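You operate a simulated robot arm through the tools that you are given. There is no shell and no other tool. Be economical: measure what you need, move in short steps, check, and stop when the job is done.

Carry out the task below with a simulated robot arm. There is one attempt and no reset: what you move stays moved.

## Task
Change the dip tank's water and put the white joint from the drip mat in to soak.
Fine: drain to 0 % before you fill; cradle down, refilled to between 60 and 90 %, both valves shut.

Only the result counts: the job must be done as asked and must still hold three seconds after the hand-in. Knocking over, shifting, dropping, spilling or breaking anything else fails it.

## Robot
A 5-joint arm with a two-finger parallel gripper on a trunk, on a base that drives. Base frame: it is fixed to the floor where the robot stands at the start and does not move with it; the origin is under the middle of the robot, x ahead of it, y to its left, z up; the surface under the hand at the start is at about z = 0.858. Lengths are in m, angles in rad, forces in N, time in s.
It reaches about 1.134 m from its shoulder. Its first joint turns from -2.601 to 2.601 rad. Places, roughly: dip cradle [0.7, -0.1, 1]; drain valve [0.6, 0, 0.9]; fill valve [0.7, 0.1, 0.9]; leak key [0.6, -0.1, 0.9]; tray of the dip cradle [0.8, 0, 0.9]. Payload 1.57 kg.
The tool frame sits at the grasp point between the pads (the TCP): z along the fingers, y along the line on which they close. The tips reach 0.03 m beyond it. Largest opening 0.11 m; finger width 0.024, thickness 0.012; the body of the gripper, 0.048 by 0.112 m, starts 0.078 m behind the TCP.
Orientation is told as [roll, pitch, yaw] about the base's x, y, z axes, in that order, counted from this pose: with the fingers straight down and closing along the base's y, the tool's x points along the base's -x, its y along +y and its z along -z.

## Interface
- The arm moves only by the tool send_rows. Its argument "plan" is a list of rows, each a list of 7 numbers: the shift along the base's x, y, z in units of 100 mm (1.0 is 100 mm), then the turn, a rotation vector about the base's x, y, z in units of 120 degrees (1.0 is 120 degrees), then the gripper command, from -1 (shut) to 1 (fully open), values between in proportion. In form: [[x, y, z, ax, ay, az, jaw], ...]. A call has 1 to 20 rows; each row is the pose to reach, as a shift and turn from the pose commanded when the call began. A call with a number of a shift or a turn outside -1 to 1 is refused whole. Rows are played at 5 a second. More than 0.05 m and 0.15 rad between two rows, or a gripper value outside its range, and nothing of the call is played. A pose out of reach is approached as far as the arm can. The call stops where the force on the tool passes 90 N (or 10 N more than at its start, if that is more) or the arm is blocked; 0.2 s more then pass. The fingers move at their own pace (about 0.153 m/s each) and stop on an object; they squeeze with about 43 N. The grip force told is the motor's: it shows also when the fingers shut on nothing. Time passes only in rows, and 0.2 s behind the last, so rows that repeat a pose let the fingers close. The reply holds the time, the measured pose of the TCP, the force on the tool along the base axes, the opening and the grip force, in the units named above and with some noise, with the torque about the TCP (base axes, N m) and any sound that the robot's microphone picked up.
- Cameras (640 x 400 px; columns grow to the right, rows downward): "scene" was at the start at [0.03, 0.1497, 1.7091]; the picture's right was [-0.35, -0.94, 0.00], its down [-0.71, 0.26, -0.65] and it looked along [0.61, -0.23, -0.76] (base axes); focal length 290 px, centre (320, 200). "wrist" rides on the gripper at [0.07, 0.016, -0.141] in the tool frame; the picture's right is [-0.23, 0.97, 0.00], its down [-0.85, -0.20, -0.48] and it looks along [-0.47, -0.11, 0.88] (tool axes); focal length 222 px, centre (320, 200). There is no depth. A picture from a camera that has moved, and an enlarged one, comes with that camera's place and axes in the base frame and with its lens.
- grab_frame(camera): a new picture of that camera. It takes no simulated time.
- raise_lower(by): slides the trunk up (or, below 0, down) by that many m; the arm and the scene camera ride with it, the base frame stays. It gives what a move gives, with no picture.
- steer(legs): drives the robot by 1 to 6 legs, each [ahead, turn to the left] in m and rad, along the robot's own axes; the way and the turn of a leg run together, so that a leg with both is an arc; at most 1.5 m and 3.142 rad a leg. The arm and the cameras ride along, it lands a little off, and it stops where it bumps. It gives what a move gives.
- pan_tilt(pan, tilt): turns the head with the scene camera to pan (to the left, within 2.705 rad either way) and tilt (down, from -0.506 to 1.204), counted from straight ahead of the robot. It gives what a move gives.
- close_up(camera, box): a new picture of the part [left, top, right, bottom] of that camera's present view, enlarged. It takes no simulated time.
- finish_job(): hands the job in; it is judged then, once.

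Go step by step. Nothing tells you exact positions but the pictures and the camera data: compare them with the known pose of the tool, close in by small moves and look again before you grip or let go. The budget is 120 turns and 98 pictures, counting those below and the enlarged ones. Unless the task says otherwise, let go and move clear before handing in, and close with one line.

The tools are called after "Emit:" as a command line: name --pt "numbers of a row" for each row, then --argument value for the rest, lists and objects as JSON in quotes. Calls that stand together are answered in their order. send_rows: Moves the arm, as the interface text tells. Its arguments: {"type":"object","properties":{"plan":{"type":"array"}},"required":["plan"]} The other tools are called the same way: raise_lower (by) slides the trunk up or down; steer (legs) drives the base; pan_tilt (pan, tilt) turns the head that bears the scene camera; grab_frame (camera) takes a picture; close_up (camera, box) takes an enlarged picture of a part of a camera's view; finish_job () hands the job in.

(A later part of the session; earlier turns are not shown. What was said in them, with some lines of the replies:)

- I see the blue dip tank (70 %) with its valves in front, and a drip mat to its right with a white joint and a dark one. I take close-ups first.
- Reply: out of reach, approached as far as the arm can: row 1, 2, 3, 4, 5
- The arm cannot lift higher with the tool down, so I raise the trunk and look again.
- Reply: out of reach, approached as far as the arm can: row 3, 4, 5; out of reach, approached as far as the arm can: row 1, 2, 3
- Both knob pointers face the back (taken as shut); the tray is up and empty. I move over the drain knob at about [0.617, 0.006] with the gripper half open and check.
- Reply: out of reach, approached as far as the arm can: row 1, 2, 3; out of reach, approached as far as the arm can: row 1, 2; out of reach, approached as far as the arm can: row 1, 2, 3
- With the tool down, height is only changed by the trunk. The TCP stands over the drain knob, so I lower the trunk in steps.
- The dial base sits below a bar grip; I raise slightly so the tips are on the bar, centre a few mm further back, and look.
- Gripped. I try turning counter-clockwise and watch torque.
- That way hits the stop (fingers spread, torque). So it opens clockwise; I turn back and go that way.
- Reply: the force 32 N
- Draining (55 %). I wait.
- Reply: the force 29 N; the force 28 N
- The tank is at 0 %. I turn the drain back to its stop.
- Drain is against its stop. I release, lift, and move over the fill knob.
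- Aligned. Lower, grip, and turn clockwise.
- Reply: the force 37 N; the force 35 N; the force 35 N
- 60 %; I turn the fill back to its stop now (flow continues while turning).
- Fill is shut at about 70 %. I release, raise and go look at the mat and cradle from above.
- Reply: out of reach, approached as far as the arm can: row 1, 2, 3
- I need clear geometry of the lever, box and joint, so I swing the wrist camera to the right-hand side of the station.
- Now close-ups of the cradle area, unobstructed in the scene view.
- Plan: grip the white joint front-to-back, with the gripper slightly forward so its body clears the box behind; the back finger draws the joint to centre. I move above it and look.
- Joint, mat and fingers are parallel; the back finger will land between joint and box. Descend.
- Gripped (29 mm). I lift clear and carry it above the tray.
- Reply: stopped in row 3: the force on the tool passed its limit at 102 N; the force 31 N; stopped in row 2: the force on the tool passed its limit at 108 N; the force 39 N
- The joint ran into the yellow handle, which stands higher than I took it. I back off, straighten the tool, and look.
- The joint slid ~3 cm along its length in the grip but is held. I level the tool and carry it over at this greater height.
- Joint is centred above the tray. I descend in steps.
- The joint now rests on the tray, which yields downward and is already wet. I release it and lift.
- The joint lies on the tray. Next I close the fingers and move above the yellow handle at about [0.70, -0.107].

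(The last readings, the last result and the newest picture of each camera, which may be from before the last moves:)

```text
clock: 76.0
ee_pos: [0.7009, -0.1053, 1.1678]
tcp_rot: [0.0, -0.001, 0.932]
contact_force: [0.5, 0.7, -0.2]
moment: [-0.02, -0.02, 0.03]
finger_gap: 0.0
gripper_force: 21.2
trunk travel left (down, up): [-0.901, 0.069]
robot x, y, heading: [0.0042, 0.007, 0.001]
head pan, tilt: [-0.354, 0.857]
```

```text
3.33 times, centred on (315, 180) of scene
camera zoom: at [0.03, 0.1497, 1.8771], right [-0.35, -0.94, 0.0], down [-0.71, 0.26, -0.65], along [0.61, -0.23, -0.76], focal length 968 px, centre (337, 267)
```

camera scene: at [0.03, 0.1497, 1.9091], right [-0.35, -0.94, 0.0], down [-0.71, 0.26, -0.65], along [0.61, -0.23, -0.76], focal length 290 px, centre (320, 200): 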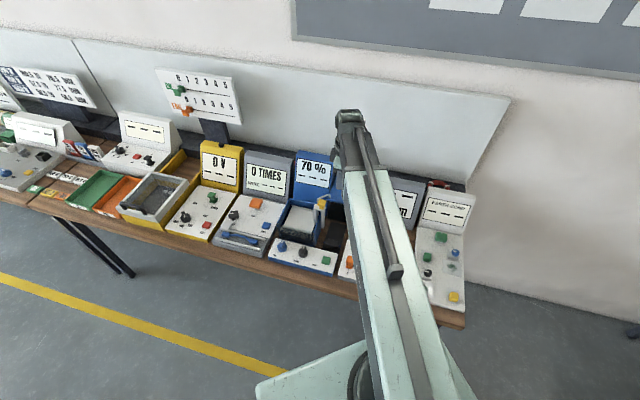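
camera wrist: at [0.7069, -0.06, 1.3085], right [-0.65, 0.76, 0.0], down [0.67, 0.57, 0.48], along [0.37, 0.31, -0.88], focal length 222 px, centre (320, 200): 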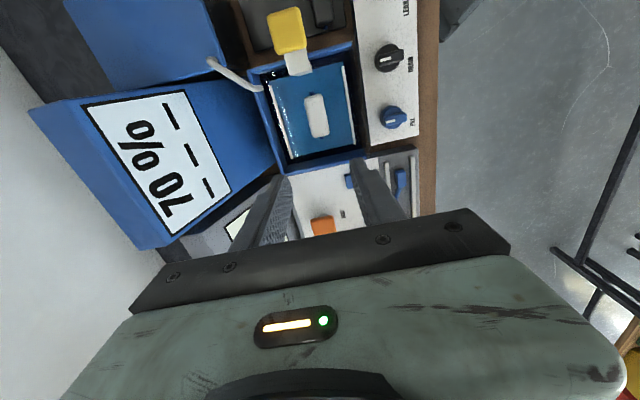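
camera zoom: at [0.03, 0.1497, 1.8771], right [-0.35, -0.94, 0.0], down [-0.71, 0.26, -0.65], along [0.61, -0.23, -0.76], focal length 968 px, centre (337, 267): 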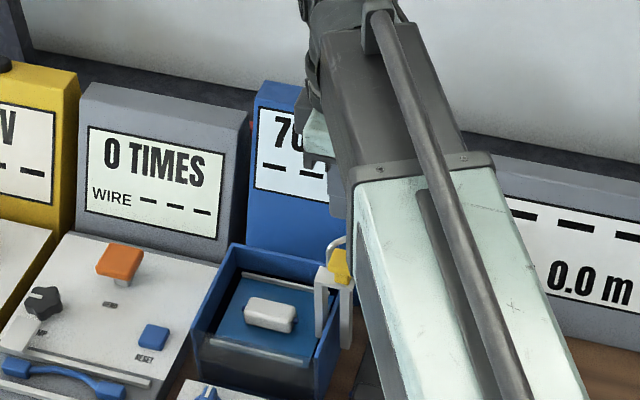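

Triangulated: handle top at [0.699, -0.107, 1.06], right below the tips. I press down in steps.

Emit:
raise_lower --by -0.07

Emit:
raise_lower --by -0.02

Emit:
close_up --camera "scene" --box '[255, 120, 375, 240]'

Emit:
close_up --camera "wrist" --box '[200, 40, 440, 240]'

```text
clock: 77.1
ee_pos: [0.7018, -0.1057, 1.0967]
tcp_rot: [0.0, -0.002, 0.93]
contact_force: [0.0, -1.0, 0.4]
moment: [0.0, -0.02, -0.02]
finger_gap: 0.0
gripper_force: 21.3
trunk travel left (down, up): [-0.831, 0.139]
robot x, y, heading: [0.0073, 0.0083, 0.001]
head pan, tilt: [-0.354, 0.857]
```

```text
clock: 77.8
ee_pos: [0.7005, -0.1052, 1.0783]
tcp_rot: [0.001, -0.002, 0.929]
contact_force: [-0.8, -0.6, 0.0]
moment: [0.02, 0.03, 0.0]
finger_gap: 0.0001
gripper_force: 21.1
trunk travel left (down, up): [-0.811, 0.159]
robot x, y, heading: [0.0024, 0.0043, -0.004]
head pan, tilt: [-0.354, 0.857]
```

```text
3.33 times, centred on (315, 180) of scene
camera zoom: at [0.0298, 0.1497, 1.787], right [-0.35, -0.94, 0.0], down [-0.71, 0.26, -0.65], along [0.61, -0.23, -0.76], focal length 968 px, centre (337, 267)
```

zoom: 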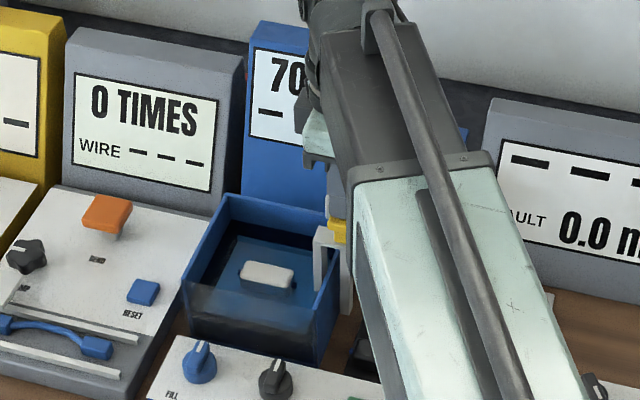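

```text
2.00 times, centred on (320, 140) of wrist
camera zoom: at [0.6471, -0.1518, 1.2184], right [-0.65, 0.76, 0.0], down [0.67, 0.57, 0.48], along [0.37, 0.31, -0.88], focal length 444 px, centre (320, 320)
```

zoom: 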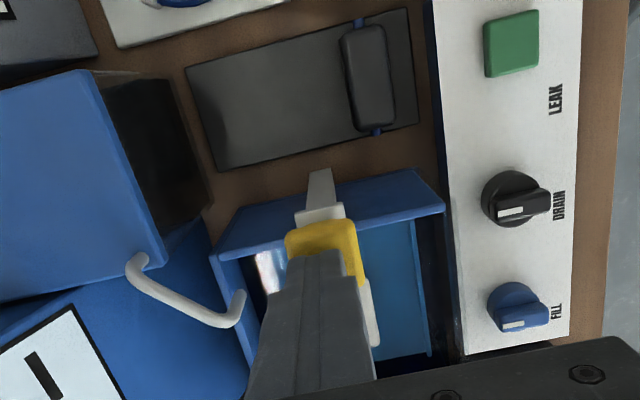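

The cradle moves down easily. I keep pressing until it bottoms.

Emit:
raise_lower --by -0.02

Emit:
raise_lower --by -0.015

Emit:
close_up --camera "scene" --box '[255, 120, 375, 240]'

```text
clock: 78.4
ee_pos: [0.7006, -0.1064, 1.0591]
tcp_rot: [0.0, -0.003, 0.93]
contact_force: [0.1, -0.1, 0.5]
moment: [-0.02, -0.01, -0.02]
finger_gap: 0.0
gripper_force: 21.5
trunk travel left (down, up): [-0.791, 0.179]
robot x, y, heading: [0.0008, 0.0077, 0.002]
head pan, tilt: [-0.354, 0.857]
```

```text
clock: 79.1
ee_pos: [0.701, -0.1053, 1.046]
tcp_rot: [-0.008, -0.003, 0.929]
contact_force: [23.6, -3.7, 65.1]
moment: [-0.57, -0.24, 0.09]
finger_gap: 0.0
gripper_force: 21.0
trunk travel left (down, up): [-0.776, 0.194]
robot x, y, heading: [0.0019, 0.005, -0.001]
head pan, tilt: [-0.354, 0.857]
```

```text
3.33 times, centred on (315, 180) of scene
camera zoom: at [0.0261, 0.1504, 1.7532], right [-0.35, -0.94, 0.0], down [-0.71, 0.26, -0.66], along [0.62, -0.23, -0.75], focal length 968 px, centre (337, 267)
```

zoom: 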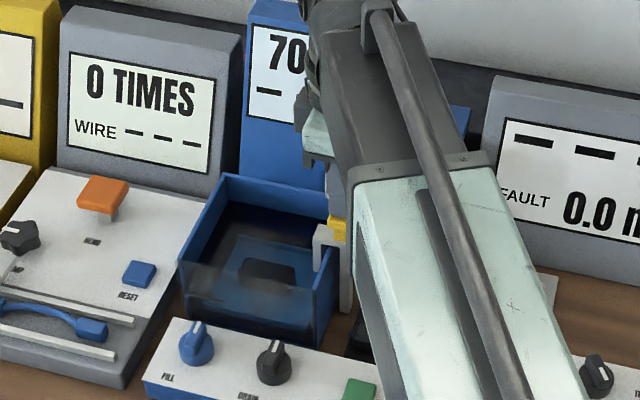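

It has bottomed (65 N). I lift off and check everything.

Emit:
raise_lower --by 0.15

Emit:
send_rows --pt "-0.3 -0.3 0 0 0 0 -1" --pt "-0.6 -0.6 0 0 0 0 -1" --pt "-0.9 -0.9 0 0 0 0 -1"

Emit:
close_up --camera "scene" --box '[255, 120, 375, 240]'

Emit:
grab_frame --camera "wrist"

```text
clock: 80.8
ee_pos: [0.7018, -0.1049, 1.1925]
tcp_rot: [0.0, 0.0, 0.93]
contact_force: [0.3, -0.1, 0.4]
moment: [0.02, 0.02, 0.02]
finger_gap: 0.0
gripper_force: 21.0
trunk travel left (down, up): [-0.926, 0.044]
robot x, y, heading: [0.0013, 0.007, 0.001]
head pan, tilt: [-0.354, 0.857]
```

```text
clock: 81.6
ee_pos: [0.6113, -0.1962, 1.1925]
tcp_rot: [0.0, -0.002, 0.929]
contact_force: [0.4, 0.1, -0.2]
moment: [0.0, 0.01, 0.0]
finger_gap: 0.0
gripper_force: 21.9
trunk travel left (down, up): [-0.926, 0.044]
robot x, y, heading: [0.0001, 0.0068, -0.003]
head pan, tilt: [-0.354, 0.857]
```

```text
3.33 times, centred on (315, 180) of scene
camera zoom: at [0.0293, 0.1494, 1.9021], right [-0.35, -0.94, 0.0], down [-0.71, 0.26, -0.66], along [0.61, -0.23, -0.76], focal length 968 px, centre (337, 267)
```

zoom: 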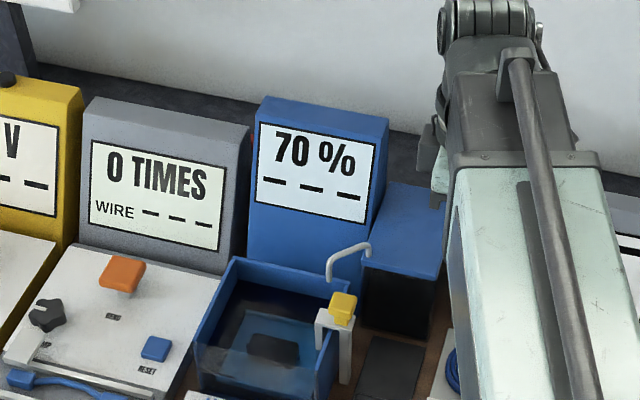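

```text
21 pictures are left
camera wrist: at [0.5566, -0.2424, 1.3337], right [-0.65, 0.76, 0.0], down [0.67, 0.57, 0.48], along [0.37, 0.31, -0.88], focal length 222 px, centre (320, 200)
```

wrist: 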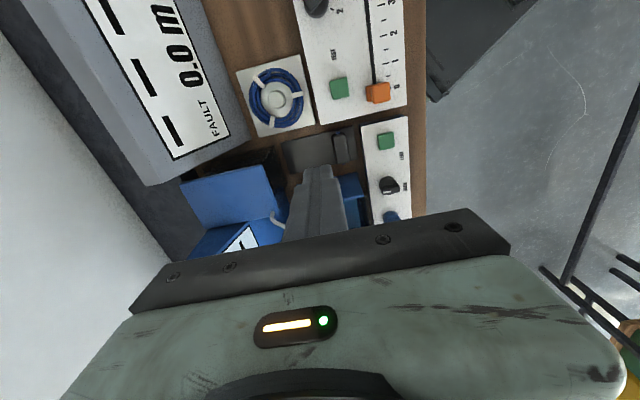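

Emit:
close_up --camera "scene" --box '[265, 185, 345, 265]'

```text
5.00 times, centred on (305, 225) of scene
camera zoom: at [0.0293, 0.1494, 1.9021], right [-0.35, -0.94, 0.0], down [-0.71, 0.26, -0.66], along [0.61, -0.23, -0.76], focal length 1452 px, centre (395, 75)
```

zoom: 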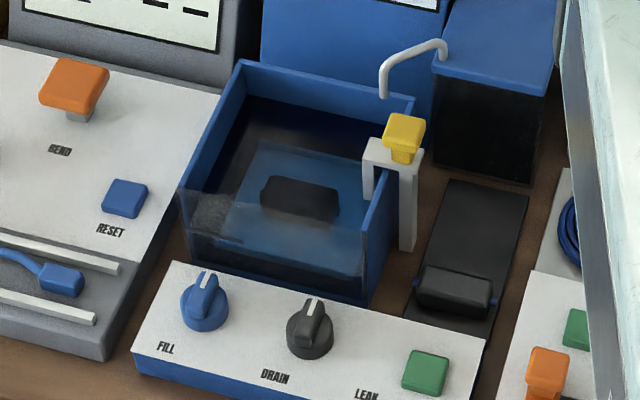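

Both pointers face the back, the level holds at 70 %, the cradle is down and the joint lies on the tray under water, with the arm clear. I hand it in.

Emit:
finish_job

```text
The job is handed in.
```

The tank was drained to 0 % and refilled to 70 %, both valves are shut, and the white joint is soaking on the lowered cradle. While I was carrying it over, the joint bumped the yellow cradle handle and slid about 3 cm in the grip; I saw nothing moved or damaged.
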